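You operate a simulated robot arm through the tools that you are given. There is no shell and no other tool. Be economical: measure what you need, move in short steps, check, and stop when the job is done.

You run a simulated robot arm. Do the job below in one go: nothing can be reset, and whatever is moved stays where it is left.

Task
Take the bucket and put it on the front of the left bench. Then turn the brake knob to on. Then take the blue pot and put it on the top of the yellow table. Then put the rubber block from the top of the green table on the top of the yellow table. Then put the short profile on the top of the yellow table away on the far end of the back board. Then open the green door, take the oil bottle on the top of the yellow table and put it away on the shelf in the column and shut the door again. Then lift the yellow rail open. Do these in the order given. Set down upright: bucket, blue pot, oil bottle.

Only the result counts: the job must be done as asked and must still hold three seconds after the hand-in. Knocking over, shifting, dropping, spilling or breaking anything else fails it.

Robot
A 7-joint arm with a fingered hand on a trunk, on a base that drives. Base frame: it is fixed to the floor where the robot stands at the start and does not move with it; the origin is under the middle of the robot, x ahead of it, y to its left, z up; the surface under the hand at the start is at about z = 750. Units: mm, rad, N and s.
With the tool pointing down near the work surface it reaches from about 340 to 700 mm from the robot's upright axis, wherever it stands. Its first joint turns from -1.204 to 3.002 rad. Places, roughly: blue pot [500, -2250, 1000]; brake knob [2200, -1400, 900]; bucket (13x13x20 cm) [500, -100, 800]; far end of the back board [-1200, -2100, 800]; front of the left bench (180x22 cm) [-2340, 1400, 840]; green door [-1000, 300, 1500]; oil bottle [750, -250, 750]; rubber block (5x5x3 cm) [600, -2500, 900]; shelf in the column (24x21 cm) [-1080, 260, 1420]; short profile (12x8x7 cm) [500, -300, 800]; top of the yellow table [500, -100, 800]; yellow rail [1600, -3800, 800]. Payload 3.4 kg.
Tool frame: the origin (TCP) lies between the finger pads and is the grasp point; the fingertips stand 25 mm ahead of it; z points along the fingers, y is the line along which they close. The gripper opens to 88 mm. The gripper's body begins 29 mm behind the TCP. The gripper is a hand of 5 fingers: y runs from the thumb to the fingers, the wrist lies at [-13, -97, -162] in the tool frame, and closing takes about 1.5 s.
Orientation is that of the tool frame in the base frame, as [roll, pitch, yaw] about the fixed x, y, z axes, in that order (R = Rz(yaw) Ry(pitch) Rx(roll)). With the fingers straight down and the wrist toward the robot, the tool's x, y and z point along [0, 1, 0], [1, 0, 0] and [0, 0, -1] of the base frame.

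Tools
- The arm moves only by the tool nudge_tool. Its argument "plan" is a list of rows, each a list of 2 entries, a list of its own where there are three numbers: the shift along the base's x, y, z in units of 100 mm (1.0 is 100 mm), then the turn, a rotation vector about the base's x, y, z in units of 45 degrees (1.0 is 45 degrees). In form: [[[dx, dy, dz], [ax, ay, az]], ...]. A call has 1 to 20 rows; each row is the pose to reach, as a shift and turn from the pose commanded when the call began. "hand" is the opening in per cent of the stroke, from 0 (shut) to 100 (fully open), set as the call begins (left out, the last holds). A call with a number of a shift or a turn outside -1 to 1 is refused whole. Rows are played at 5 a second. More than 50 mm and 0.15 rad between two rows, or a gripper value outside its range, and nothing of the call is played. A pose out of reach is approached as far as the arm can. The call stops where the force on the tool passes 40 N (or 10 N more than at its start, if that is more) or the arm is blocked; 0.2 s more then pass. Each finger travels about 153 mm/s and halts on what it meets, pressing with about 28 N; the grip force reading is that of the motor and also rises with nothing between the fingers. The clock runs only during rows and for 0.2 s after the last one: add rows that repeat a pose to give the fingers time. It gives the time, the measured TCP pose, the force on the tool (base axes), the opening and the grip force at its end, in the units of the frame above (readings bear some noise), with the torque about the TCP (base axes, N m) and any sound that the robot's microphone picked up.
- Cameras (640 x 400 px; columns grow to the right, rows downward): "scene" is now at [87.1, 69.5, 1270.3]; the picture's right is [0.90, -0.44, 0.00], its down [-0.33, -0.67, -0.66] and it looks along [0.29, 0.59, -0.75] (base axes); focal length 214 px, centre (320, 200). "wrist" rides on the gripper at [59, -79, -105] in the tool frame; the picture's right is [-0.73, 0.32, -0.61], its down [-0.62, -0.68, 0.38] and it looks along [-0.29, 0.66, 0.70] (tool axes); focal length 234 px, centre (320, 200). There is no depth. A picture from a camera that has moved, and an enlarged one, comes with that camera's place and axes in the base frame and with its lens.
- grab_frame(camera): a new picture of that camera. It takes no simulated time.
- raise_lower(by): slides the trunk up (or, below 0, down) by that many mm; the arm and the scene camera ride with it, the base frame stays. It gives what a move gives, with no picture.
- base_move(legs): drives the robot by 1 to 6 legs, each [ahead, left, turn to the left] in mm, mm and rad, along the robot's own axes; the way and the turn of a leg run together, so that a leg with both is an arc; at most 1500 mm and 3.142 rad a leg. The arm and the cameras ride along, it lands a little off, and it stops where it bumps. It gives what a move gives.
- move_fingers(index, middle, ring, little, thumb_bend, thumb_turn): sets how far each is bent, from 0 (flat) to 1 (curled in); at 0.3 the hand is open as for a grip, at 0.7 the pads meet at the TCP. One left out holds its place. A second passes; each finger stops where it meets its share of the squeeze, and holds until it gets a number again. A gripper value or a shape takes the hand back. It gives what a move gives, with no picture; readings hold the bend of each and the force on index, middle, ring, little, thumb and palm. thumb_turn goes from beside the hand (0) to across from the fingers (1), as for a grip.
- preshape(shape): the hand has 5 fingers and takes this shape, open, in about a second: jaw (thumb against the fingers, like two jaws); tri (thumb and two fingers); tip (a fingertip pinch); poke (one finger out to press); point (the index stretched); flat (the hand flat); cup (the hand cupped); fist (a fist). The gripper value then closes the fingers along that shape, each until it touches; the sizes above hold for jaw. It gives what a move gives, with no picture.
- head_to(pan, tilt): turns the head with the scene camera to pan (to the left, within 1.501 rad either way) and tilt (down, from -0.506 to 1.204), counted from straight ahead of the robot. It gives what a move gives.
- zoom(camera, box): a new picture of the part [left, top, right, bottom] of that camera's present view, enlarged. It takes no simulated time.
- sign_off(): hands the job in; it is judged then, once.

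Work in short steps. Places have to be worked out from the pictures, the camera data and where the tool is seen: move nearer, look again, correct. Check each grasp and each placing, and mend what went wrong. You have 207 turns and 192 pictures in all, those below and enlarged ones among them. Open the gripper and draw the arm clear of the work before you hand the job in, unless the task says otherwise.

The tools are called after "Request:" as a command line: name --argument value ..., lists and objects as JSON in quotes. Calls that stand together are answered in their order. nudge_tool: Moves the arm, as the interface text tells. Its arguments: {"type":"object","properties":{"plan":{"type":"array","items":{"type":"array"}},"hand":{"type":"number"}},"required":["plan"]} The other tools are called the same way: raise_lower (by) slides the trunk up or down; preshape (shape) gives the hand a shape; move_fingers (index, middle, ring, little, thumb_bend, thumb_turn) moves the fingers one by one; base_move (legs) drives the base; head_to (pan, tilt) turns the head that bears the scene camera; grab_frame (camera) takes a picture; zoom (camera, box) takes an enlarged picture of a part of a camera's view; sign_off () hands the job in.

At the start:

```text
time_s: 0.0
tcp_pos: [391.2, -234.0, 1000.3]
orientation: [-3.141, -0.001, 1.573]
force: [0.2, 0.1, 0.4]
torque: [0.0, -0.02, -0.02]
finger_gap: 87.7
grasp_force: 0.0
shape: jaw
bend: [0.3, 0.3, 0.3, 0.3, 0.3, 0.98]
finger forces: [0.0, 0.0, 0.1, 0.0, 0.0, 0.0]
trunk travel left (down, up): [-550.0, 390.0]
robot x, y, heading: [3.3, 0.5, 0.002]
head pan, tilt: [1.112, 0.852]
```

scene: 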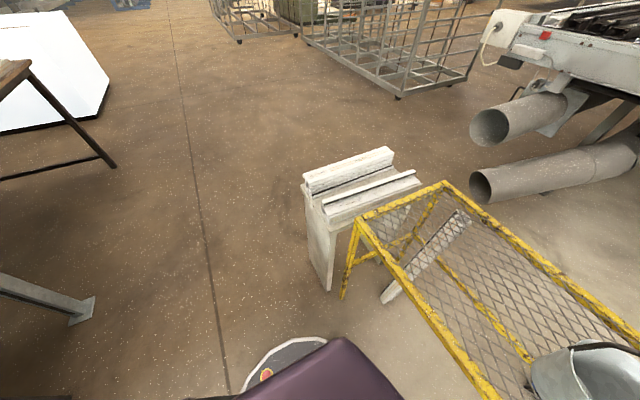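
wrist: 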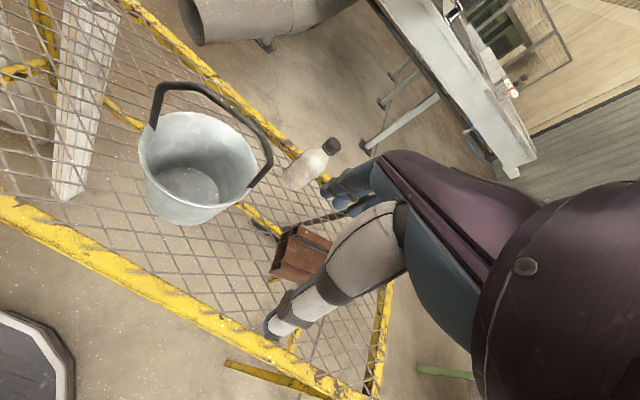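

I start by looking at the table in front and at the surroundings.

Request:
head_to --pan 0 --tilt 0.8

Request:
grab_frame --camera "scene"

```text
time_s: 1.3
tcp_pos: [392.0, -233.5, 999.4]
orientation: [-3.14, 0.001, 1.573]
force: [-0.1, -0.3, 0.7]
torque: [0.02, -0.03, -0.01]
finger_gap: 87.8
grasp_force: 0.1
shape: jaw
bend: [0.3, 0.3, 0.3, 0.3, 0.3, 0.98]
finger forces: [0.0, 0.1, 0.0, 0.1, 0.1, 0.0]
trunk travel left (down, up): [-550.0, 390.0]
robot x, y, heading: [0.4, -0.1, 0.001]
head pan, tilt: [0.0, 0.799]
```

```text
189 pictures are left
camera scene: at [133.3, -0.5, 1274.4], right [0.0, -1.0, 0.0], down [-0.72, 0.0, -0.7], along [0.7, 0.0, -0.72], focal length 214 px, centre (320, 200)
```

scene: 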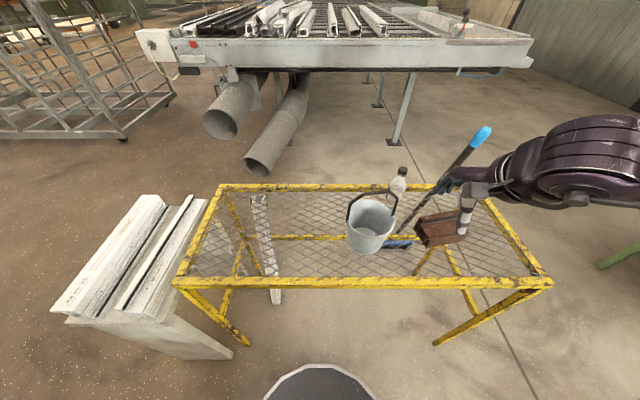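

Request:
zoom --camera "scene" --box '[300, 110, 560, 300]'

Request:
zoom --camera "wrist" --box '[120, 60, 420, 360]'

```text
2.11 times, centred on (430, 205) of scene
camera zoom: at [133.3, -0.5, 1274.4], right [0.0, -1.0, 0.0], down [-0.72, 0.0, -0.7], along [0.7, 0.0, -0.72], focal length 452 px, centre (88, 190)
```

zoom: 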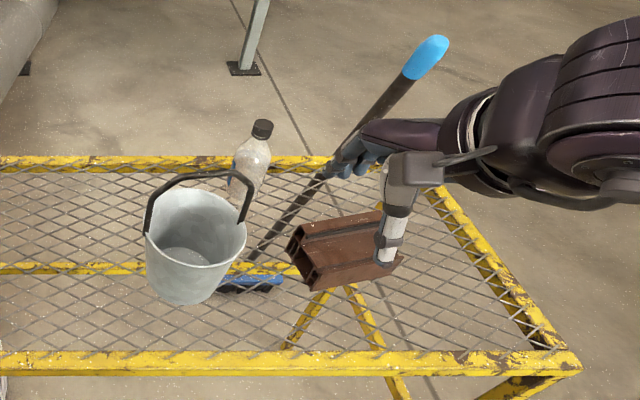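

```text
1.33 times, centred on (270, 210) of wrist
camera zoom: at [311.9, -174.2, 1104.4], right [0.32, -0.73, 0.61], down [-0.68, -0.62, -0.38], along [0.66, -0.29, -0.7], focal length 312 px, centre (387, 187)
```

zoom: 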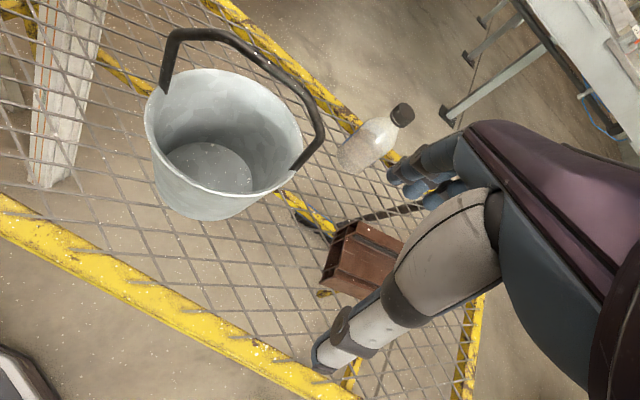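

Bail top triangulates to about (476,-114,945). I look around before touching anything.

Request:
head_to --pan 1.5 --tilt 0.25

Request:
grab_frame --camera "scene"

Request:
head_to --pan -1.5 --tilt 0.25

Request:
grab_frame --camera "scene"

Request:
head_to --pan -0.4 --tilt 0.25

Request:
grab_frame --camera "scene"

```text
time_s: 2.9
tcp_pos: [391.9, -233.2, 999.9]
orientation: [3.14, -0.001, 1.574]
force: [0.4, 0.0, 1.1]
torque: [0.01, 0.02, -0.01]
finger_gap: 87.6
grasp_force: 0.1
shape: jaw
bend: [0.3, 0.3, 0.3, 0.3, 0.3, 0.98]
finger forces: [0.1, 0.0, 0.0, 0.1, 0.0, 0.0]
trunk travel left (down, up): [-550.0, 390.0]
robot x, y, heading: [-0.2, -0.4, 0.002]
head pan, tilt: [1.499, 0.25]
```

```text
186 pictures are left
camera scene: at [59.4, 92.6, 1323.5], right [1.0, -0.07, 0.0], down [-0.02, -0.25, -0.97], along [0.07, 0.97, -0.25], focal length 214 px, centre (320, 200)
```

scene: 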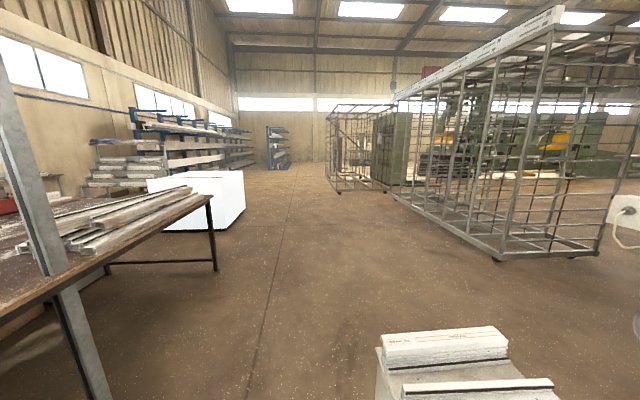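

```text
time_s: 5.5
tcp_pos: [391.2, -233.1, 1000.0]
orientation: [3.14, -0.001, 1.571]
force: [0.6, 0.0, 0.1]
torque: [0.02, -0.02, 0.01]
finger_gap: 87.7
grasp_force: 0.1
shape: jaw
bend: [0.3, 0.3, 0.3, 0.3, 0.3, 0.98]
finger forces: [0.1, 0.1, 0.0, 0.1, 0.0, 0.0]
trunk travel left (down, up): [-550.0, 390.0]
robot x, y, heading: [2.5, -2.6, 0.0]
head pan, tilt: [-1.499, 0.25]
```

```text
185 pictures are left
camera scene: at [59.3, -93.7, 1323.5], right [-1.0, -0.07, 0.0], down [-0.02, 0.25, -0.97], along [0.07, -0.97, -0.25], focal length 214 px, centre (320, 200)
```

scene: 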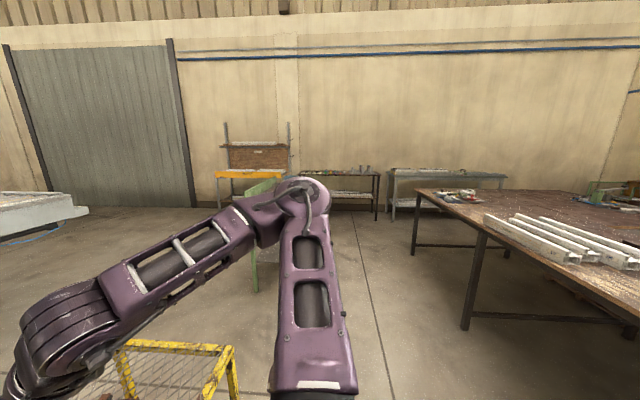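

```text
time_s: 6.9
tcp_pos: [390.7, -234.9, 999.7]
orientation: [3.141, 0.001, 1.573]
force: [-0.8, 0.6, -0.2]
torque: [0.02, -0.03, 0.03]
finger_gap: 87.8
grasp_force: 0.1
shape: jaw
bend: [0.3, 0.3, 0.3, 0.3, 0.3, 0.98]
finger forces: [0.1, 0.0, 0.0, 0.1, 0.0, 0.1]
trunk travel left (down, up): [-550.0, 390.0]
robot x, y, heading: [0.1, 3.1, -0.003]
head pan, tilt: [-0.4, 0.25]
```

```text
184 pictures are left
camera scene: at [138.6, -37.0, 1323.5], right [-0.39, -0.92, 0.0], down [-0.23, 0.1, -0.97], along [0.89, -0.38, -0.25], focal length 214 px, centre (320, 200)
```

scene: 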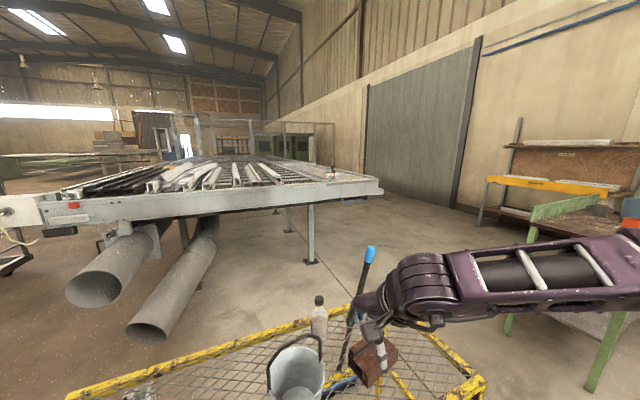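

The broom leans behind the table, so I stay clear of it. I move the hand above the bucket's bail.

Request:
nudge_tool --plan '[[[0, 0.3, 0.2], [0, 0, 0]], [[0.2, 0.6, 0.3], [0, 0, 0]], [[0.4, 0.9, 0.3], [0, 0, 0]], [[0.5, 1.0, 0.3], [0, 0, 0]], [[0.5, 1.0, 0.3], [0, 0, 0]]]'

Request:
head_to --pan -0.2 --tilt 0.85

Request:
grab_frame --camera "wrist"

Request:
zoom --camera "scene" --box '[200, 80, 440, 230]'

```text
time_s: 8.1
tcp_pos: [440.6, -132.2, 1030.2]
orientation: [3.141, -0.003, 1.573]
force: [0.3, 0.3, 0.3]
torque: [-0.02, 0.01, 0.01]
finger_gap: 87.9
grasp_force: 0.1
shape: jaw
bend: [0.3, 0.3, 0.3, 0.3, 0.3, 0.98]
finger forces: [0.0, 0.0, 0.0, 0.0, 0.0, 0.0]
trunk travel left (down, up): [-550.0, 390.0]
robot x, y, heading: [-4.3, 0.7, -0.004]
head pan, tilt: [-0.4, 0.25]
```

```text
time_s: 9.1
tcp_pos: [440.6, -132.9, 1030.6]
orientation: [3.141, -0.002, 1.574]
force: [0.1, 0.0, 0.4]
torque: [0.02, 0.03, 0.02]
finger_gap: 87.9
grasp_force: 0.1
shape: jaw
bend: [0.3, 0.3, 0.3, 0.3, 0.3, 0.98]
finger forces: [0.0, 0.0, 0.1, 0.1, 0.0, 0.1]
trunk travel left (down, up): [-550.0, 390.0]
robot x, y, heading: [1.7, 4.3, -0.002]
head pan, tilt: [-0.201, 0.85]
```

```text
183 pictures are left
camera wrist: at [361.5, -73.4, 1134.9], right [0.32, -0.73, 0.61], down [-0.68, -0.62, -0.38], along [0.66, -0.29, -0.7], focal length 234 px, centre (320, 200)
```

wrist: 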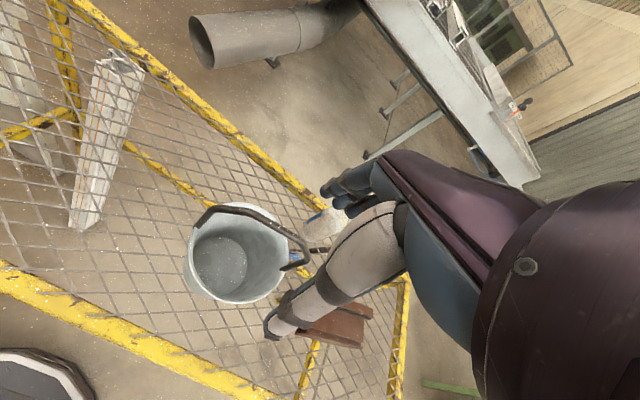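

```text
2.67 times, centred on (320, 155) of scene
camera zoom: at [129.3, -16.1, 1270.5], right [-0.2, -0.98, 0.0], down [-0.74, 0.15, -0.66], along [0.65, -0.13, -0.75], focal length 572 px, centre (320, 320)
```

zoom: 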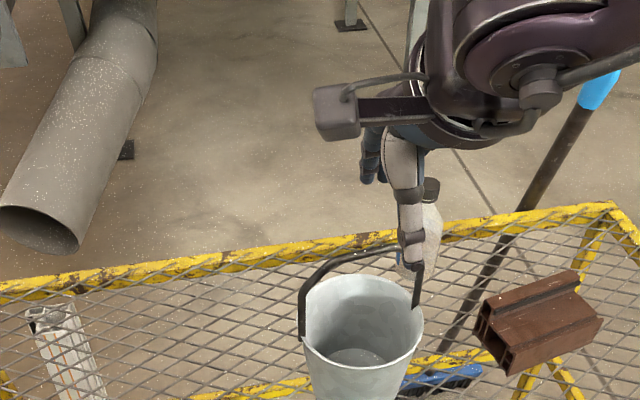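

Bail top is consistently about (474,-116,945), running along y. I go above it, then down so the bail lies between the pads.

Request:
nudge_tool --plan '[[[0.33, 0.165, 0], [0, 0, 0]], [[0.33, 0.165, -0.3], [0, 0, 0]], [[0.33, 0.165, -0.6], [0, 0, 0]], [[0.33, 0.165, -0.75], [0, 0, 0]], [[0.33, 0.165, -0.88], [0, 0, 0]], [[0.33, 0.165, -0.88], [0, 0, 0]]]'

Request:
grab_frame --camera "wrist"

Request:
zoom --camera "scene" --box '[240, 100, 440, 250]'

```text
time_s: 10.5
tcp_pos: [474.6, -116.5, 942.5]
orientation: [3.14, -0.001, 1.573]
force: [-0.4, 0.2, 1.0]
torque: [-0.01, -0.02, -0.01]
finger_gap: 87.9
grasp_force: 0.1
shape: jaw
bend: [0.3, 0.3, 0.3, 0.3, 0.3, 0.98]
finger forces: [0.0, 0.0, 0.0, 0.0, 0.0, 0.0]
trunk travel left (down, up): [-550.0, 390.0]
robot x, y, heading: [0.8, 1.7, 0.001]
head pan, tilt: [-0.201, 0.85]
```

```text
181 pictures are left
camera wrist: at [395.3, -57.8, 1046.4], right [0.32, -0.73, 0.61], down [-0.68, -0.62, -0.38], along [0.66, -0.29, -0.7], focal length 234 px, centre (320, 200)
```

wrist: 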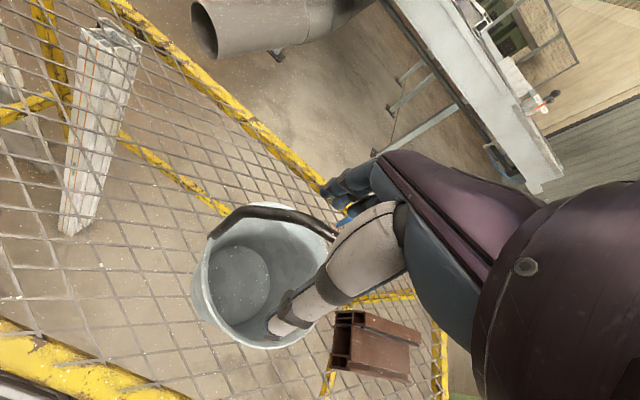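

```text
2.67 times, centred on (340, 175) of scene
camera zoom: at [129.0, -16.1, 1270.4], right [-0.2, -0.98, 0.0], down [-0.74, 0.15, -0.66], along [0.65, -0.13, -0.75], focal length 572 px, centre (267, 267)
```

zoom: 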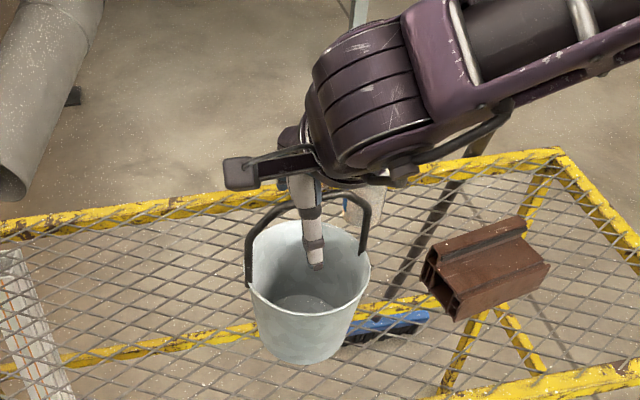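

The bail lies between thumb and fingers. I go 8 mm lower and close.

Request:
nudge_tool --plan '[[[0, 0, -0.08], [0, 0, 0]], [[0, 0, -0.08], [0, 0, 0]]]'

Request:
nudge_tool --plan '[[[0, 0, 0], [0, 0, 0]], [[0, 0, 0], [0, 0, 0]], [[0, 0, 0], [0, 0, 0]], [[0, 0, 0], [0, 0, 0]], [[0, 0, 0], [0, 0, 0]], [[0, 0, 0], [0, 0, 0]], [[0, 0, 0], [0, 0, 0]], [[0, 0, 0], [0, 0, 0]]]' --hand 0

Request:
nudge_tool --plan '[[[0, 0, 0.1], [0, 0, 0]], [[0, 0, 0.3], [0, 0, 0]], [[0, 0, 0.5], [0, 0, 0]], [[0, 0, 0.5], [0, 0, 0]], [[0, 0, 0.5], [0, 0, 0]]]'

Request:
grab_frame --camera "wrist"

Request:
zoom --camera "scene" --box '[240, 100, 440, 250]'

```text
time_s: 11.1
tcp_pos: [474.2, -117.9, 933.4]
orientation: [-3.14, 0.001, 1.573]
force: [-0.2, -0.3, 0.1]
torque: [0.02, 0.0, -0.01]
finger_gap: 87.7
grasp_force: 0.0
shape: jaw
bend: [0.3, 0.3, 0.3, 0.3, 0.3, 0.98]
finger forces: [0.1, 0.1, 0.1, 0.0, 0.0, 0.0]
trunk travel left (down, up): [-550.0, 390.0]
robot x, y, heading: [-1.6, -3.9, -0.001]
head pan, tilt: [-0.201, 0.85]
```

```text
time_s: 12.9
tcp_pos: [473.9, -117.5, 932.6]
orientation: [-3.141, -0.002, 1.572]
force: [0.5, 0.1, 0.4]
torque: [0.02, 0.01, 0.03]
finger_gap: 0.0
grasp_force: 28.2
shape: jaw
bend: [0.7, 0.7, 0.7, 0.7, 0.38, 1.0]
finger forces: [9.1, 0.0, 1.5, 1.0, 11.5, 0.0]
trunk travel left (down, up): [-550.0, 390.0]
robot x, y, heading: [3.1, 0.1, 0.003]
head pan, tilt: [-0.201, 0.85]
```

```text
time_s: 14.1
tcp_pos: [473.8, -116.7, 984.3]
orientation: [-3.141, -0.002, 1.572]
force: [-0.7, -0.6, -2.5]
torque: [0.04, -0.01, 0.02]
finger_gap: 0.0
grasp_force: 27.4
shape: jaw
bend: [0.7, 0.7, 0.7, 0.7, 0.38, 1.0]
finger forces: [9.2, 0.1, 1.3, 1.1, 11.5, 0.0]
trunk travel left (down, up): [-550.0, 390.0]
robot x, y, heading: [-3.0, -0.6, -0.004]
head pan, tilt: [-0.201, 0.85]
```

```text
179 pictures are left
camera wrist: at [394.4, -57.4, 1089.5], right [0.32, -0.73, 0.61], down [-0.68, -0.62, -0.38], along [0.66, -0.29, -0.7], focal length 234 px, centre (320, 200)
```

wrist: 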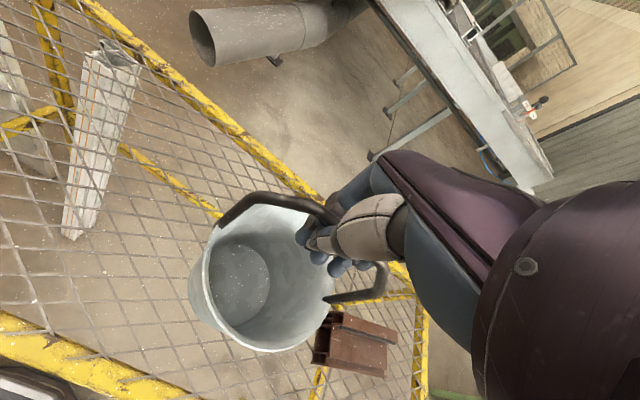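

```text
2.67 times, centred on (340, 175) of scene
camera zoom: at [129.5, -16.2, 1270.4], right [-0.2, -0.98, 0.0], down [-0.74, 0.15, -0.66], along [0.65, -0.13, -0.75], focal length 572 px, centre (267, 267)
```

zoom: 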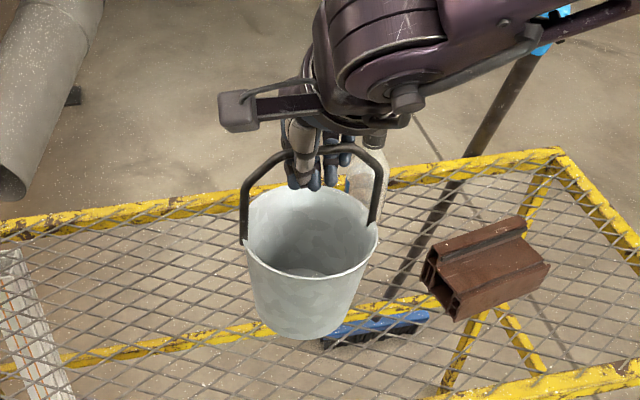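

The bucket is held and lifted. I raise the trunk and look at its hang again, then turn towards the left bench.

Request:
raise_lower --by 220

Request:
base_move --legs '[[0, 0, 1.3]]'

Request:
head_to --pan 1.0 --tilt 0.35

Request:
grab_frame --camera "scene"

Request:
grab_frame --camera "wrist"

```text
time_s: 16.4
tcp_pos: [474.6, -117.5, 1204.6]
orientation: [-3.141, 0.0, 1.573]
force: [0.5, -0.6, -2.9]
torque: [0.0, 0.03, -0.02]
finger_gap: 0.1
grasp_force: 28.1
shape: jaw
bend: [0.7, 0.7, 0.7, 0.7, 0.38, 1.0]
finger forces: [9.2, 0.1, 1.4, 1.2, 11.6, 0.0]
trunk travel left (down, up): [-770.0, 170.0]
robot x, y, heading: [-2.3, -1.7, -0.001]
head pan, tilt: [-0.201, 0.85]
```

```text
time_s: 20.0
tcp_pos: [246.8, 419.7, 1204.3]
orientation: [3.14, -0.001, 2.851]
force: [0.4, -0.6, -2.9]
torque: [-0.02, 0.03, 0.0]
finger_gap: 0.0
grasp_force: 28.1
shape: jaw
bend: [0.7, 0.7, 0.7, 0.7, 0.38, 1.0]
finger forces: [8.9, 0.0, 1.3, 1.1, 10.8, 0.0]
trunk travel left (down, up): [-770.0, 170.0]
robot x, y, heading: [-3.0, 2.6, 1.279]
head pan, tilt: [-0.201, 0.85]
```

```text
time_s: 21.4
tcp_pos: [247.4, 421.2, 1205.0]
orientation: [-3.139, -0.002, 2.852]
force: [0.0, -0.4, -2.4]
torque: [0.01, 0.03, 0.0]
finger_gap: 0.1
grasp_force: 27.9
shape: jaw
bend: [0.7, 0.7, 0.7, 0.7, 0.38, 1.0]
finger forces: [8.8, 0.1, 1.3, 1.1, 10.9, 0.1]
trunk travel left (down, up): [-770.0, 170.0]
robot x, y, heading: [0.8, 0.2, 1.279]
head pan, tilt: [1.0, 0.351]
```

```text
177 pictures are left
camera scene: at [-43.2, 118.7, 1534.0], right [0.76, 0.65, 0.0], down [0.22, -0.26, -0.94], along [-0.61, 0.71, -0.34], focal length 214 px, centre (320, 200)
```

scene: 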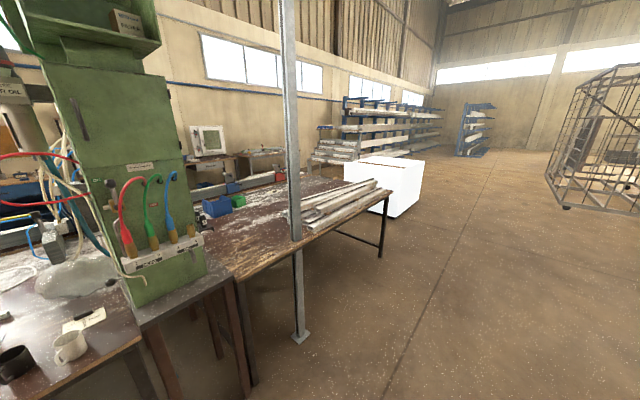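

```text
176 pictures are left
camera wrist: at [168.3, 362.5, 1309.2], right [0.79, 0.1, 0.61], down [0.4, -0.83, -0.38], along [0.46, 0.55, -0.7], focal length 234 px, centre (320, 200)
```

wrist: 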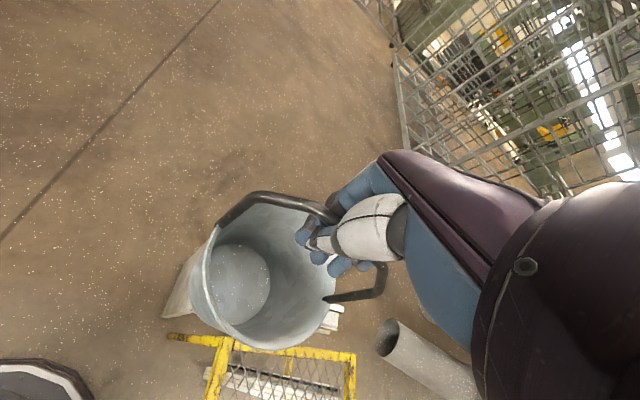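

Request:
zoom --camera "scene" --box '[150, 110, 410, 270]'

```text
2.46 times, centred on (280, 190) of scene
camera zoom: at [-43.2, 118.7, 1534.0], right [0.76, 0.65, 0.0], down [0.22, -0.26, -0.94], along [-0.61, 0.71, -0.34], focal length 528 px, centre (418, 225)
```

zoom: 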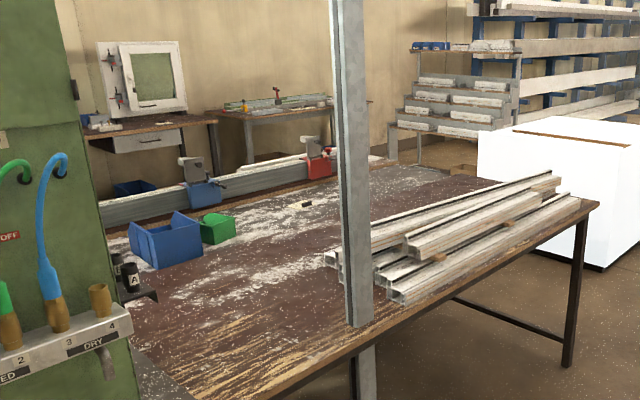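

The bench seems to be the big brown one. Its far strip (beyond the metal beam) matches the given place, so I drive around its far end to approach from the west.

Request:
base_move --legs '[[599, 441, 0], [0, 0, 0.29], [1500, 0, 0], [600, 0, 0], [0, 0, 1.57]]'

Request:
head_to --pan 0.35 --tilt 0.4

Request:
grab_frame --camera "scene"

```text
time_s: 40.2
tcp_pos: [-721.8, 2937.8, 1204.4]
orientation: [3.142, -0.002, -1.599]
force: [-0.4, 1.3, -3.2]
torque: [-0.03, -0.02, 0.0]
finger_gap: 0.1
grasp_force: 28.1
shape: jaw
bend: [0.7, 0.7, 0.7, 0.7, 0.38, 1.0]
finger forces: [8.6, 0.0, 1.0, 0.9, 9.8, 0.0]
trunk travel left (down, up): [-770.0, 170.0]
robot x, y, heading: [-251.1, 2807.2, 3.112]
head pan, tilt: [1.0, 0.351]
```

```text
time_s: 41.2
tcp_pos: [-722.8, 2938.1, 1205.4]
orientation: [-3.14, -0.001, -1.599]
force: [0.3, 0.8, -3.4]
torque: [-0.02, 0.03, -0.02]
finger_gap: 0.0
grasp_force: 28.1
shape: jaw
bend: [0.7, 0.7, 0.7, 0.7, 0.38, 1.0]
finger forces: [8.6, 0.0, 0.9, 0.9, 9.8, 0.0]
trunk travel left (down, up): [-770.0, 170.0]
robot x, y, heading: [-249.3, 2806.0, 3.113]
head pan, tilt: [0.351, 0.4]
```

```text
174 pictures are left
camera scene: at [-388.1, 2779.4, 1529.5], right [-0.32, 0.95, 0.0], down [0.37, 0.12, -0.92], along [-0.87, -0.29, -0.39], focal length 214 px, centre (320, 200)
```

scene: 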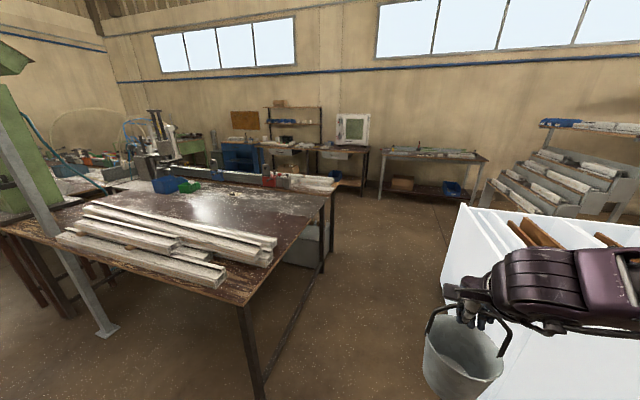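

The gap between bench and white box is about 0.8 m, centred near y=2690. I drive through it to the west aisle and look at the bench front.

Request:
base_move --legs '[[696, 146, 0.03], [1500, 0, 0], [600, 0, 0], [0, 0, 1.57]]'

Request:
head_to --pan 0.5 --tilt 0.5

Request:
grab_frame --camera "scene"

```text
time_s: 58.9
tcp_pos: [-3145.2, 2220.4, 1204.1]
orientation: [-3.142, -0.003, 0.003]
force: [-0.6, 0.0, -2.9]
torque: [0.04, 0.0, -0.01]
finger_gap: 0.1
grasp_force: 28.1
shape: jaw
bend: [0.7, 0.7, 0.7, 0.7, 0.39, 1.0]
finger forces: [8.2, 0.0, 0.8, 0.9, 8.9, 0.0]
trunk travel left (down, up): [-770.0, 170.0]
robot x, y, heading: [-3025.6, 2698.2, -1.568]
head pan, tilt: [0.351, 0.4]
```

```text
time_s: 59.6
tcp_pos: [-3145.4, 2221.4, 1204.7]
orientation: [-3.14, -0.001, 0.001]
force: [-0.6, 0.4, -2.2]
torque: [-0.03, -0.02, -0.02]
finger_gap: 0.0
grasp_force: 27.8
shape: jaw
bend: [0.7, 0.7, 0.7, 0.7, 0.39, 1.0]
finger forces: [8.1, 0.0, 0.9, 1.0, 8.9, 0.1]
trunk travel left (down, up): [-770.0, 170.0]
robot x, y, heading: [-3030.3, 2696.0, -1.567]
head pan, tilt: [0.499, 0.499]
```

```text
173 pictures are left
camera scene: at [-2982.9, 2564.9, 1520.4], right [-0.88, -0.48, 0.0], down [-0.23, 0.42, -0.88], along [0.42, -0.77, -0.48], focal length 214 px, centre (320, 200)
```

scene: 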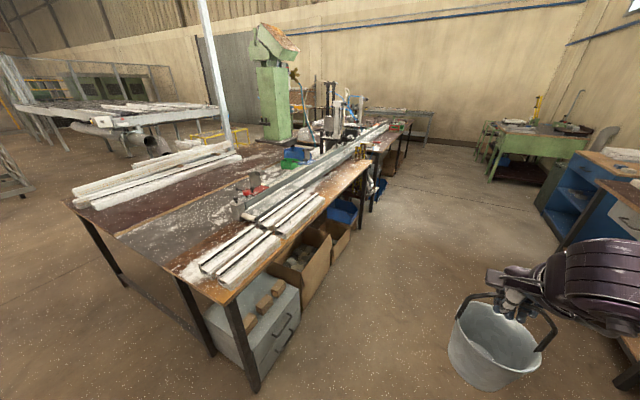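

Request:
zoom --camera "scene" --box '[220, 100, 420, 240]'

```text
2.86 times, centred on (320, 170) of scene
camera zoom: at [-2982.9, 2564.9, 1520.4], right [-0.88, -0.48, 0.0], down [-0.23, 0.42, -0.88], along [0.42, -0.77, -0.48], focal length 613 px, centre (320, 286)
```

zoom: 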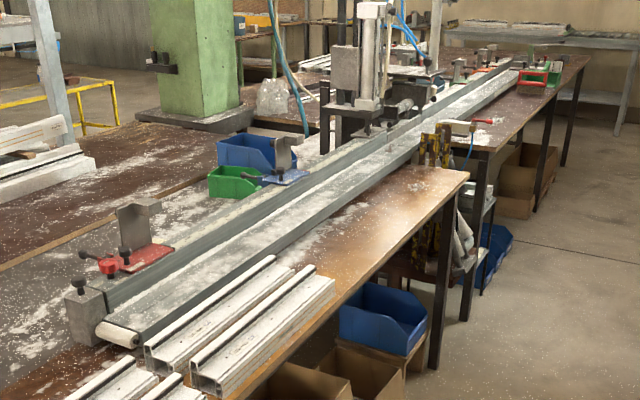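

The bare wood strip spans x≈-2460 to -2250 and y≈550 to 1400. I drive alongside it and face it.

Request:
base_move --legs '[[1500, 0, 0], [80, 0, 0], [0, 0, 1.567], [80, 0, 0]]'

Request:
head_to --pan 0.0 --tilt 0.8

Request:
grab_frame --camera "scene"

Request:
grab_frame --camera "wrist"

```text
time_s: 72.2
tcp_pos: [-2477.1, 1005.2, 1205.1]
orientation: [3.141, -0.001, 1.583]
force: [-0.6, 0.8, -2.6]
torque: [0.0, 0.02, -0.02]
finger_gap: 0.1
grasp_force: 28.2
shape: jaw
bend: [0.7, 0.7, 0.7, 0.7, 0.39, 1.0]
finger forces: [9.3, 0.1, 0.8, 1.0, 7.9, 0.0]
trunk travel left (down, up): [-770.0, 170.0]
robot x, y, heading: [-2948.8, 1116.6, 0.011]
head pan, tilt: [0.499, 0.499]
```

```text
time_s: 73.1
tcp_pos: [-2475.3, 1006.4, 1205.1]
orientation: [-3.141, -0.003, 1.583]
force: [0.1, -0.2, -3.2]
torque: [0.01, 0.0, -0.01]
finger_gap: 0.0
grasp_force: 28.1
shape: jaw
bend: [0.7, 0.7, 0.7, 0.7, 0.39, 1.0]
finger forces: [8.7, 0.1, 0.8, 1.1, 9.3, 0.1]
trunk travel left (down, up): [-770.0, 170.0]
robot x, y, heading: [-2949.4, 1118.1, 0.016]
head pan, tilt: [0.0, 0.799]
```

```text
171 pictures are left
camera scene: at [-2817.3, 1117.7, 1494.5], right [0.01, -1.0, 0.0], down [-0.72, -0.01, -0.7], along [0.7, 0.01, -0.72], focal length 214 px, centre (320, 200)
```

scene: 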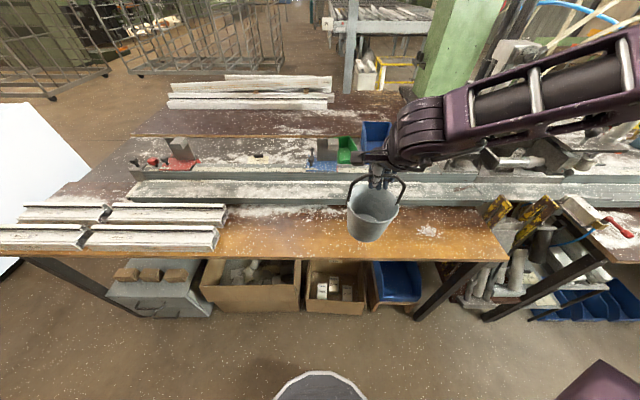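

```text
170 pictures are left
camera wrist: at [-2555.8, 1063.9, 1309.4], right [0.33, -0.72, 0.61], down [-0.67, -0.63, -0.38], along [0.66, -0.28, -0.7], focal length 234 px, centre (320, 200)
```

wrist: 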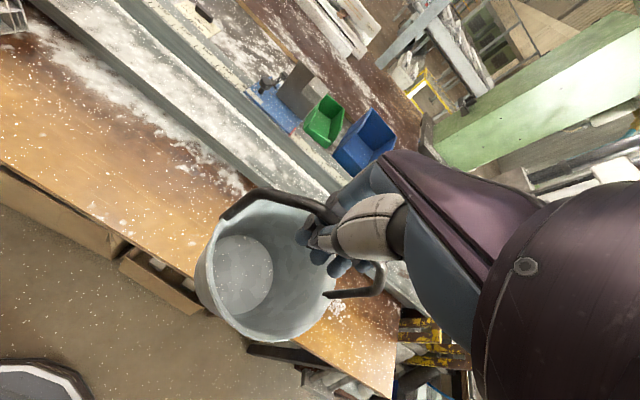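

The strip centre is x≈-2335. The bucket seems to hang a little tilted, so I look closer to judge the angle.

Request:
zoom --camera "scene" --box '[310, 150, 440, 260]'

Request:
zoom --camera "wrist" --box '[170, 170, 410, 350]'

```text
3.64 times, centred on (375, 205) of scene
camera zoom: at [-2817.3, 1117.7, 1494.5], right [0.01, -1.0, 0.0], down [-0.72, -0.01, -0.7], along [0.7, 0.01, -0.72], focal length 780 px, centre (120, 182)
```

zoom: 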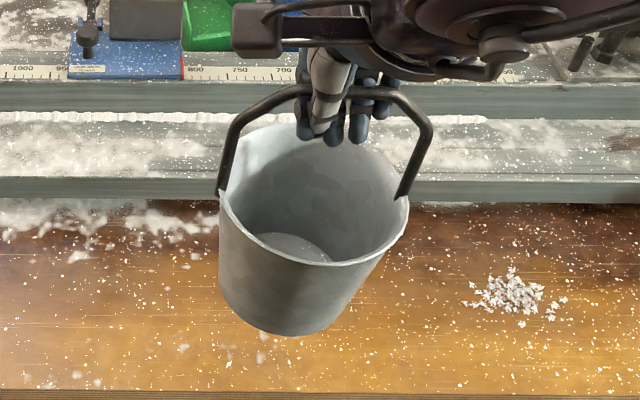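

```text
2.22 times, centred on (290, 260) of wrist
camera zoom: at [-2555.8, 1063.9, 1309.4], right [0.33, -0.72, 0.61], down [-0.67, -0.63, -0.38], along [0.66, -0.28, -0.7], focal length 520 px, centre (387, 67)
```

zoom: 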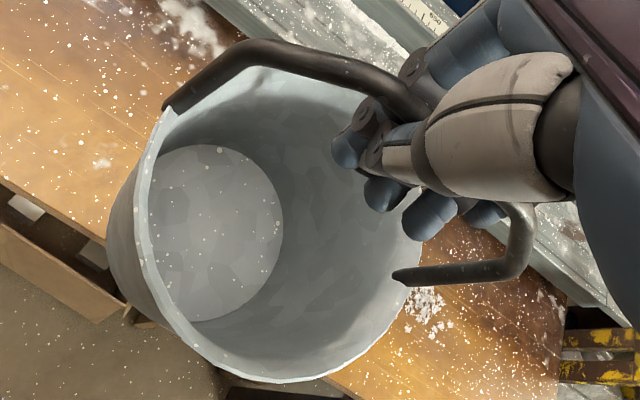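

The bottom hangs about 15° forward. I move 60 mm nearer, rotate the tool to level the bucket, and extend over the strip.

Request:
base_move --legs '[[60, 0, 0]]'

Request:
nudge_tool --plan '[[[0.3, 0, 0], [0, 0.15, 0]], [[0.6, 0, 0], [0, 0.3, 0]], [[0.8, 0, 0], [0, 0.3, 0]], [[0.8, 0, 0], [0, 0.3, 0]]]'

Request:
raise_lower --by -130

Request:
zoom --camera "scene" --box '[310, 110, 440, 240]'

Request:
grab_frame --camera "wrist"

```text
time_s: 74.0
tcp_pos: [-2416.6, 1006.0, 1205.6]
orientation: [3.141, 0.0, 1.583]
force: [-0.5, 0.1, -2.7]
torque: [0.01, 0.06, -0.01]
finger_gap: 0.2
grasp_force: 28.1
shape: jaw
bend: [0.7, 0.7, 0.7, 0.7, 0.39, 1.0]
finger forces: [9.6, 0.0, 0.8, 1.1, 8.4, 0.1]
trunk travel left (down, up): [-770.0, 170.0]
robot x, y, heading: [-2889.7, 1116.4, 0.012]
head pan, tilt: [0.0, 0.799]
```

```text
time_s: 75.0
tcp_pos: [-2335.9, 1007.3, 1204.0]
orientation: [-2.903, -0.003, 1.582]
force: [-0.1, 0.3, -2.7]
torque: [0.05, 0.02, 0.01]
finger_gap: 0.2
grasp_force: 27.5
shape: jaw
bend: [0.7, 0.7, 0.7, 0.7, 0.39, 1.0]
finger forces: [8.4, 0.0, 0.8, 1.0, 8.9, 0.0]
trunk travel left (down, up): [-770.0, 170.0]
robot x, y, heading: [-2891.2, 1116.5, 0.01]
head pan, tilt: [0.0, 0.799]
```

```text
time_s: 76.6
tcp_pos: [-2335.7, 1007.0, 1074.3]
orientation: [-2.904, -0.003, 1.583]
force: [-0.4, 0.8, -2.1]
torque: [-0.01, 0.02, -0.01]
finger_gap: 0.0
grasp_force: 27.7
shape: jaw
bend: [0.7, 0.7, 0.7, 0.7, 0.39, 1.0]
finger forces: [8.5, 0.0, 0.8, 1.0, 8.8, 0.0]
trunk travel left (down, up): [-640.0, 300.0]
robot x, y, heading: [-2890.3, 1117.0, 0.012]
head pan, tilt: [0.0, 0.799]
```

```text
3.08 times, centred on (375, 175) of scene
camera zoom: at [-2756.8, 1118.4, 1364.4], right [0.01, -1.0, 0.0], down [-0.72, -0.01, -0.7], along [0.7, 0.01, -0.72], focal length 660 px, centre (151, 277)
```

zoom: 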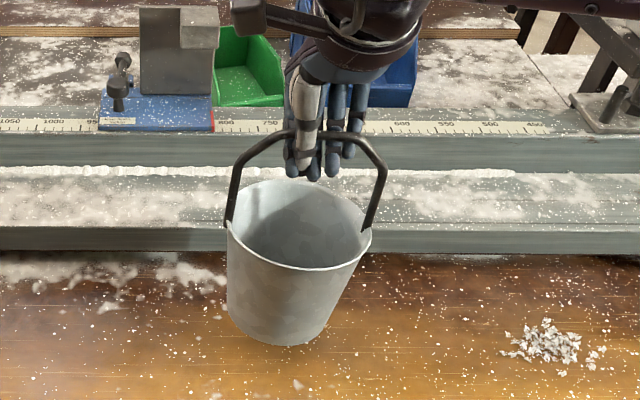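

```text
166 pictures are left
camera wrist: at [-2389.0, 1064.6, 1193.9], right [0.47, -0.72, 0.51], down [-0.74, -0.63, -0.22], along [0.48, -0.28, -0.83], focal length 234 px, centre (320, 200)
```

wrist: 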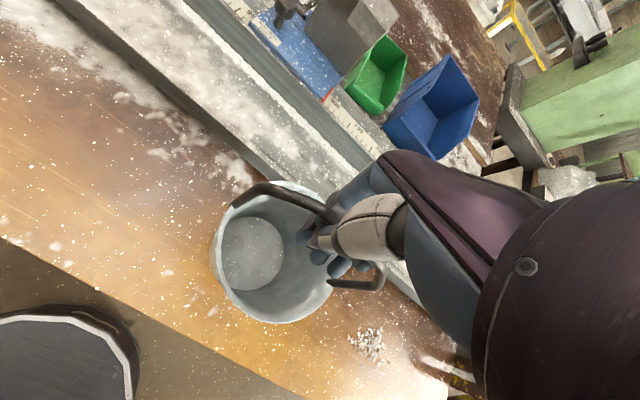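

Now only about 5° of tilt remains. I rotate a bit more and lower toward the strip, watching the force.

Request:
nudge_tool --plan '[[[0, 0, -0.1], [0, 0.1, 0]], [[0, 0, -0.25], [0, 0.1, 0]], [[0, 0, -0.4], [0, 0.1, 0]], [[0, 0, -0.45], [0, 0.1, 0]], [[0, 0, -0.45], [0, 0.1, 0]]]'

Request:
zoom --camera "scene" --box '[310, 130, 440, 260]'

```text
time_s: 77.8
tcp_pos: [-2334.8, 1007.8, 1028.8]
orientation: [-2.827, -0.005, 1.584]
force: [-0.5, 0.1, -3.1]
torque: [-0.02, -0.02, 0.03]
finger_gap: 0.1
grasp_force: 28.3
shape: jaw
bend: [0.7, 0.7, 0.7, 0.7, 0.39, 1.0]
finger forces: [8.4, 0.1, 0.7, 1.0, 8.9, 0.0]
trunk travel left (down, up): [-640.0, 300.0]
robot x, y, heading: [-2888.3, 1116.8, 0.011]
head pan, tilt: [0.0, 0.799]
```

```text
3.08 times, centred on (375, 195) of scene
camera zoom: at [-2756.7, 1118.4, 1364.3], right [0.01, -1.0, 0.0], down [-0.72, -0.01, -0.7], along [0.7, 0.01, -0.72], focal length 660 px, centre (151, 215)
```

zoom: 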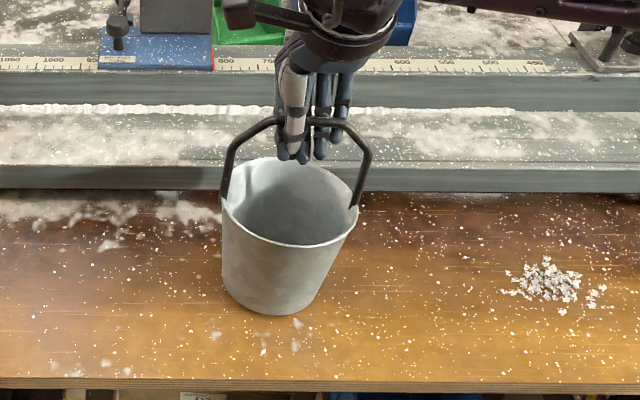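

Not yet touching; I continue in small steps.

Request:
nudge_tool --plan '[[[0, 0, -0.05], [0, 0, 0]], [[0, 0, -0.1], [0, 0, 0]], [[0, 0, -0.1], [0, 0, 0]]]'

Request:
nudge_tool --plan '[[[0, 0, -0.04], [0, 0, 0]], [[0, 0, -0.08], [0, 0, 0]], [[0, 0, -0.08], [0, 0, 0]]]'

Request:
zoom --camera "scene" --box '[310, 130, 440, 260]'

```text
time_s: 78.6
tcp_pos: [-2337.1, 1006.4, 1019.4]
orientation: [-2.828, -0.006, 1.584]
force: [-0.1, 0.5, 0.7]
torque: [-0.01, -0.03, 0.01]
finger_gap: 0.1
grasp_force: 27.8
shape: jaw
bend: [0.7, 0.7, 0.7, 0.7, 0.39, 1.0]
finger forces: [1.2, 0.0, 0.0, 0.3, 1.8, 0.0]
trunk travel left (down, up): [-640.0, 300.0]
robot x, y, heading: [-2886.8, 1118.2, 0.01]
head pan, tilt: [0.0, 0.799]
```

```text
time_s: 79.4
tcp_pos: [-2337.4, 1004.5, 1011.5]
orientation: [-2.828, -0.004, 1.584]
force: [-0.7, 0.8, 0.9]
torque: [-0.04, -0.02, 0.02]
finger_gap: 0.0
grasp_force: 27.6
shape: jaw
bend: [0.7, 0.7, 0.7, 0.7, 0.41, 1.0]
finger forces: [0.0, 0.1, 0.0, 0.2, 1.7, 0.0]
trunk travel left (down, up): [-640.0, 300.0]
robot x, y, heading: [-2889.8, 1115.0, 0.017]
head pan, tilt: [0.0, 0.799]
```

```text
3.08 times, centred on (375, 195) of scene
camera zoom: at [-2757.4, 1118.5, 1364.4], right [0.01, -1.0, 0.0], down [-0.72, -0.01, -0.7], along [0.7, 0.01, -0.72], focal length 660 px, centre (151, 215)
```

zoom: 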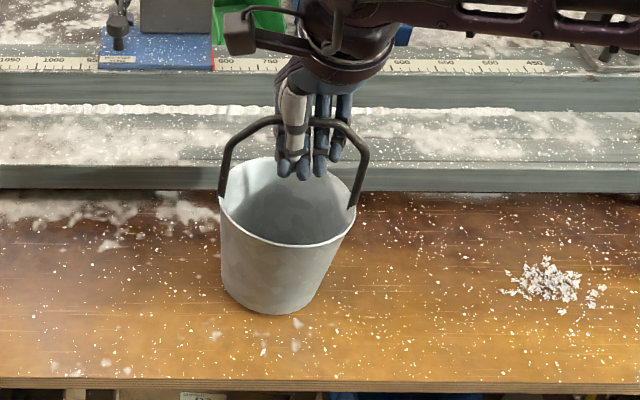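

The bucket stands on the strip. I open the hand and rise straight up.

Request:
nudge_tool --plan '[[[0, 0, 0], [0, 0, 0]], [[0, 0, 0], [0, 0, 0]], [[0, 0, 0], [0, 0, 0]], [[0, 0, 0], [0, 0, 0]], [[0, 0, 0], [0, 0, 0]], [[0, 0, 0], [0, 0, 0]], [[0, 0, 0], [0, 0, 0]]]' --hand 100

Request:
nudge_tool --plan '[[[0, 0, 0.2], [0, 0, 0]], [[0, 0, 0.5], [0, 0, 0]], [[0, 0, 0.9], [0, 0, 0]], [[0, 0, 1.0], [0, 0, 0]]]'

Request:
grab_frame --camera "scene"

```text
time_s: 81.0
tcp_pos: [-2336.4, 1005.7, 1011.7]
orientation: [-2.828, -0.004, 1.584]
force: [0.5, -0.4, 0.5]
torque: [-0.01, -0.01, -0.01]
finger_gap: 87.5
grasp_force: 0.2
shape: jaw
bend: [0.3, 0.3, 0.3, 0.3, 0.3, 0.98]
finger forces: [0.0, 0.1, 0.0, 0.0, 0.1, 0.1]
trunk travel left (down, up): [-640.0, 300.0]
robot x, y, heading: [-2892.9, 1112.3, 0.008]
head pan, tilt: [0.0, 0.799]
```

```text
time_s: 82.0
tcp_pos: [-2336.5, 1006.9, 1109.2]
orientation: [-2.826, -0.005, 1.583]
force: [-0.3, -0.5, -0.8]
torque: [0.02, -0.01, -0.01]
finger_gap: 87.8
grasp_force: 0.1
shape: jaw
bend: [0.3, 0.3, 0.3, 0.3, 0.3, 0.98]
finger forces: [0.0, 0.0, 0.0, 0.0, 0.0, 0.1]
trunk travel left (down, up): [-640.0, 300.0]
robot x, y, heading: [-2890.5, 1119.2, 0.017]
head pan, tilt: [0.0, 0.799]
```

```text
163 pictures are left
camera scene: at [-2757.0, 1118.3, 1364.4], right [0.01, -1.0, 0.0], down [-0.72, -0.01, -0.7], along [0.7, 0.01, -0.72], focal length 214 px, centre (320, 200)
```

scene: 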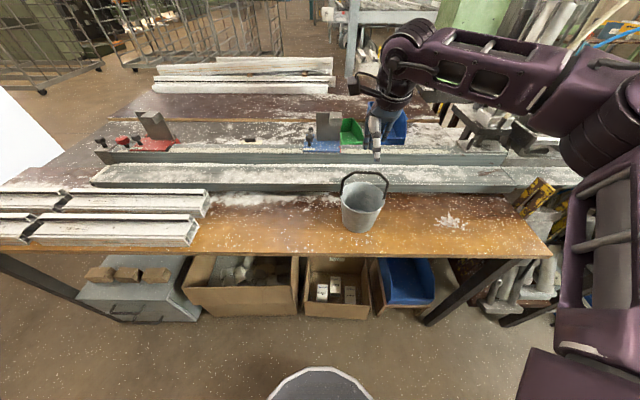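

Bucket is upright on the strip. I retract the arm and drive back through the gap and round the yellow table toward the brake knob.

Request:
nudge_tool --plan '[[[-0.2, 0, 0.1], [0, -0.1, 0]], [[-0.5, 0, 0.2], [0, -0.25, 0]], [[-0.8, 0, 0.3], [0, -0.4, 0]], [[-0.8, 0, 0.3], [0, -0.4, 0]]]'

Request:
raise_lower --by 100

Request:
base_move --legs '[[-140, 0, 0], [0, 0, 1.56], [1500, 0, 0], [80, 0, 0], [0, 0, -1.57]]'

```text
time_s: 83.0
tcp_pos: [-2417.0, 1006.4, 1140.1]
orientation: [-3.139, -0.002, 1.585]
force: [-0.5, 0.8, -0.2]
torque: [-0.01, 0.02, 0.02]
finger_gap: 87.7
grasp_force: 0.0
shape: jaw
bend: [0.3, 0.3, 0.3, 0.3, 0.3, 0.98]
finger forces: [0.0, 0.1, 0.0, 0.1, 0.1, 0.0]
trunk travel left (down, up): [-640.0, 300.0]
robot x, y, heading: [-2888.8, 1115.5, 0.01]
head pan, tilt: [0.0, 0.799]
```

```text
time_s: 84.4
tcp_pos: [-2418.1, 1006.9, 1239.6]
orientation: [-3.14, -0.002, 1.583]
force: [-0.4, -0.1, -0.8]
torque: [0.0, -0.02, -0.02]
finger_gap: 87.8
grasp_force: 0.0
shape: jaw
bend: [0.3, 0.3, 0.3, 0.3, 0.3, 0.98]
finger forces: [0.0, 0.0, 0.0, 0.0, 0.0, 0.0]
trunk travel left (down, up): [-740.0, 200.0]
robot x, y, heading: [-2887.4, 1118.4, 0.015]
head pan, tilt: [0.0, 0.799]
```

```text
time_s: 101.0
tcp_pos: [-2565.7, 2569.9, 1239.3]
orientation: [-3.141, 0.0, 1.571]
force: [-0.1, -0.1, 0.5]
torque: [0.0, -0.01, 0.01]
finger_gap: 88.0
grasp_force: 0.1
shape: jaw
bend: [0.3, 0.3, 0.3, 0.3, 0.3, 0.98]
finger forces: [0.0, 0.1, 0.0, 0.0, 0.0, 0.1]
trunk travel left (down, up): [-740.0, 200.0]
robot x, y, heading: [-3035.1, 2681.6, 0.002]
head pan, tilt: [0.0, 0.799]
```

Back at the gap's west end. I drive east then south.

Request:
base_move --legs '[[1500, 0, 0], [1290, 0, 0], [0, 0, -1.571], [1500, 0, 0], [1500, 0, 0], [980, 0, 0]]'

Request:
head_to --pan 0.9 --tilt 0.4

Request:
grab_frame --camera "scene"

Request:
head_to --pan -0.4 --tilt 0.4

Request:
grab_frame --camera "scene"

```text
time_s: 137.0
tcp_pos: [-352.2, -1787.0, 1240.9]
orientation: [3.141, 0.0, -0.005]
force: [0.0, 0.2, -0.4]
torque: [0.0, -0.01, -0.01]
finger_gap: 87.7
grasp_force: 0.0
shape: jaw
bend: [0.3, 0.3, 0.3, 0.3, 0.3, 0.98]
finger forces: [0.1, 0.0, 0.0, 0.0, 0.0, 0.1]
trunk travel left (down, up): [-740.0, 200.0]
robot x, y, heading: [-232.0, -1315.4, -1.576]
head pan, tilt: [0.0, 0.799]
```

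```text
time_s: 138.2
tcp_pos: [-351.5, -1786.3, 1239.9]
orientation: [-3.14, 0.0, -0.006]
force: [-0.4, 0.0, 0.0]
torque: [0.02, -0.02, 0.0]
finger_gap: 87.8
grasp_force: 0.1
shape: jaw
bend: [0.3, 0.3, 0.3, 0.3, 0.3, 0.98]
finger forces: [0.0, 0.1, 0.1, 0.1, 0.0, 0.0]
trunk travel left (down, up): [-740.0, 200.0]
robot x, y, heading: [-232.2, -1318.1, -1.579]
head pan, tilt: [0.901, 0.4]
```

```text
162 pictures are left
camera scene: at [-158.7, -1425.2, 1499.5], right [-0.63, -0.78, 0.0], down [-0.3, 0.24, -0.92], along [0.72, -0.58, -0.39], focal length 214 px, centre (320, 200)
```

scene: 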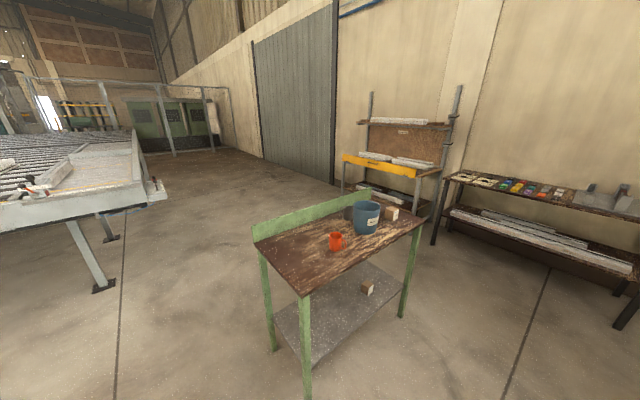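

```text
time_s: 139.7
tcp_pos: [-351.8, -1787.1, 1240.2]
orientation: [-3.141, -0.001, -0.005]
force: [0.3, -0.6, 0.2]
torque: [-0.01, 0.0, -0.01]
finger_gap: 87.8
grasp_force: 0.0
shape: jaw
bend: [0.3, 0.3, 0.3, 0.3, 0.3, 0.98]
finger forces: [0.0, 0.0, 0.0, 0.0, 0.1, 0.1]
trunk travel left (down, up): [-740.0, 200.0]
robot x, y, heading: [-235.1, -1320.0, -1.577]
head pan, tilt: [-0.4, 0.4]
```

```text
161 pictures are left
camera scene: at [-267.4, -1452.3, 1499.5], right [-0.92, 0.39, 0.0], down [0.15, 0.36, -0.92], along [-0.36, -0.85, -0.39], focal length 214 px, centre (320, 200)
```

scene: 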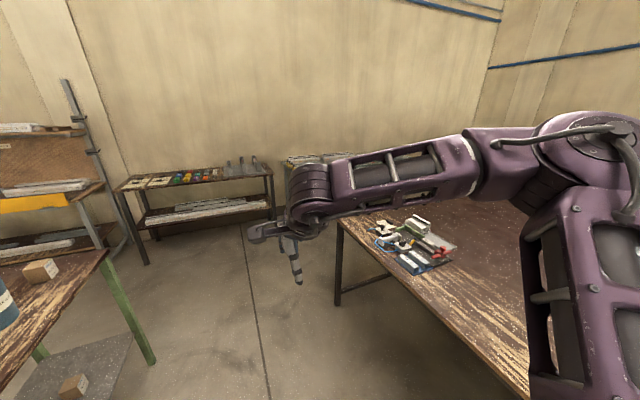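

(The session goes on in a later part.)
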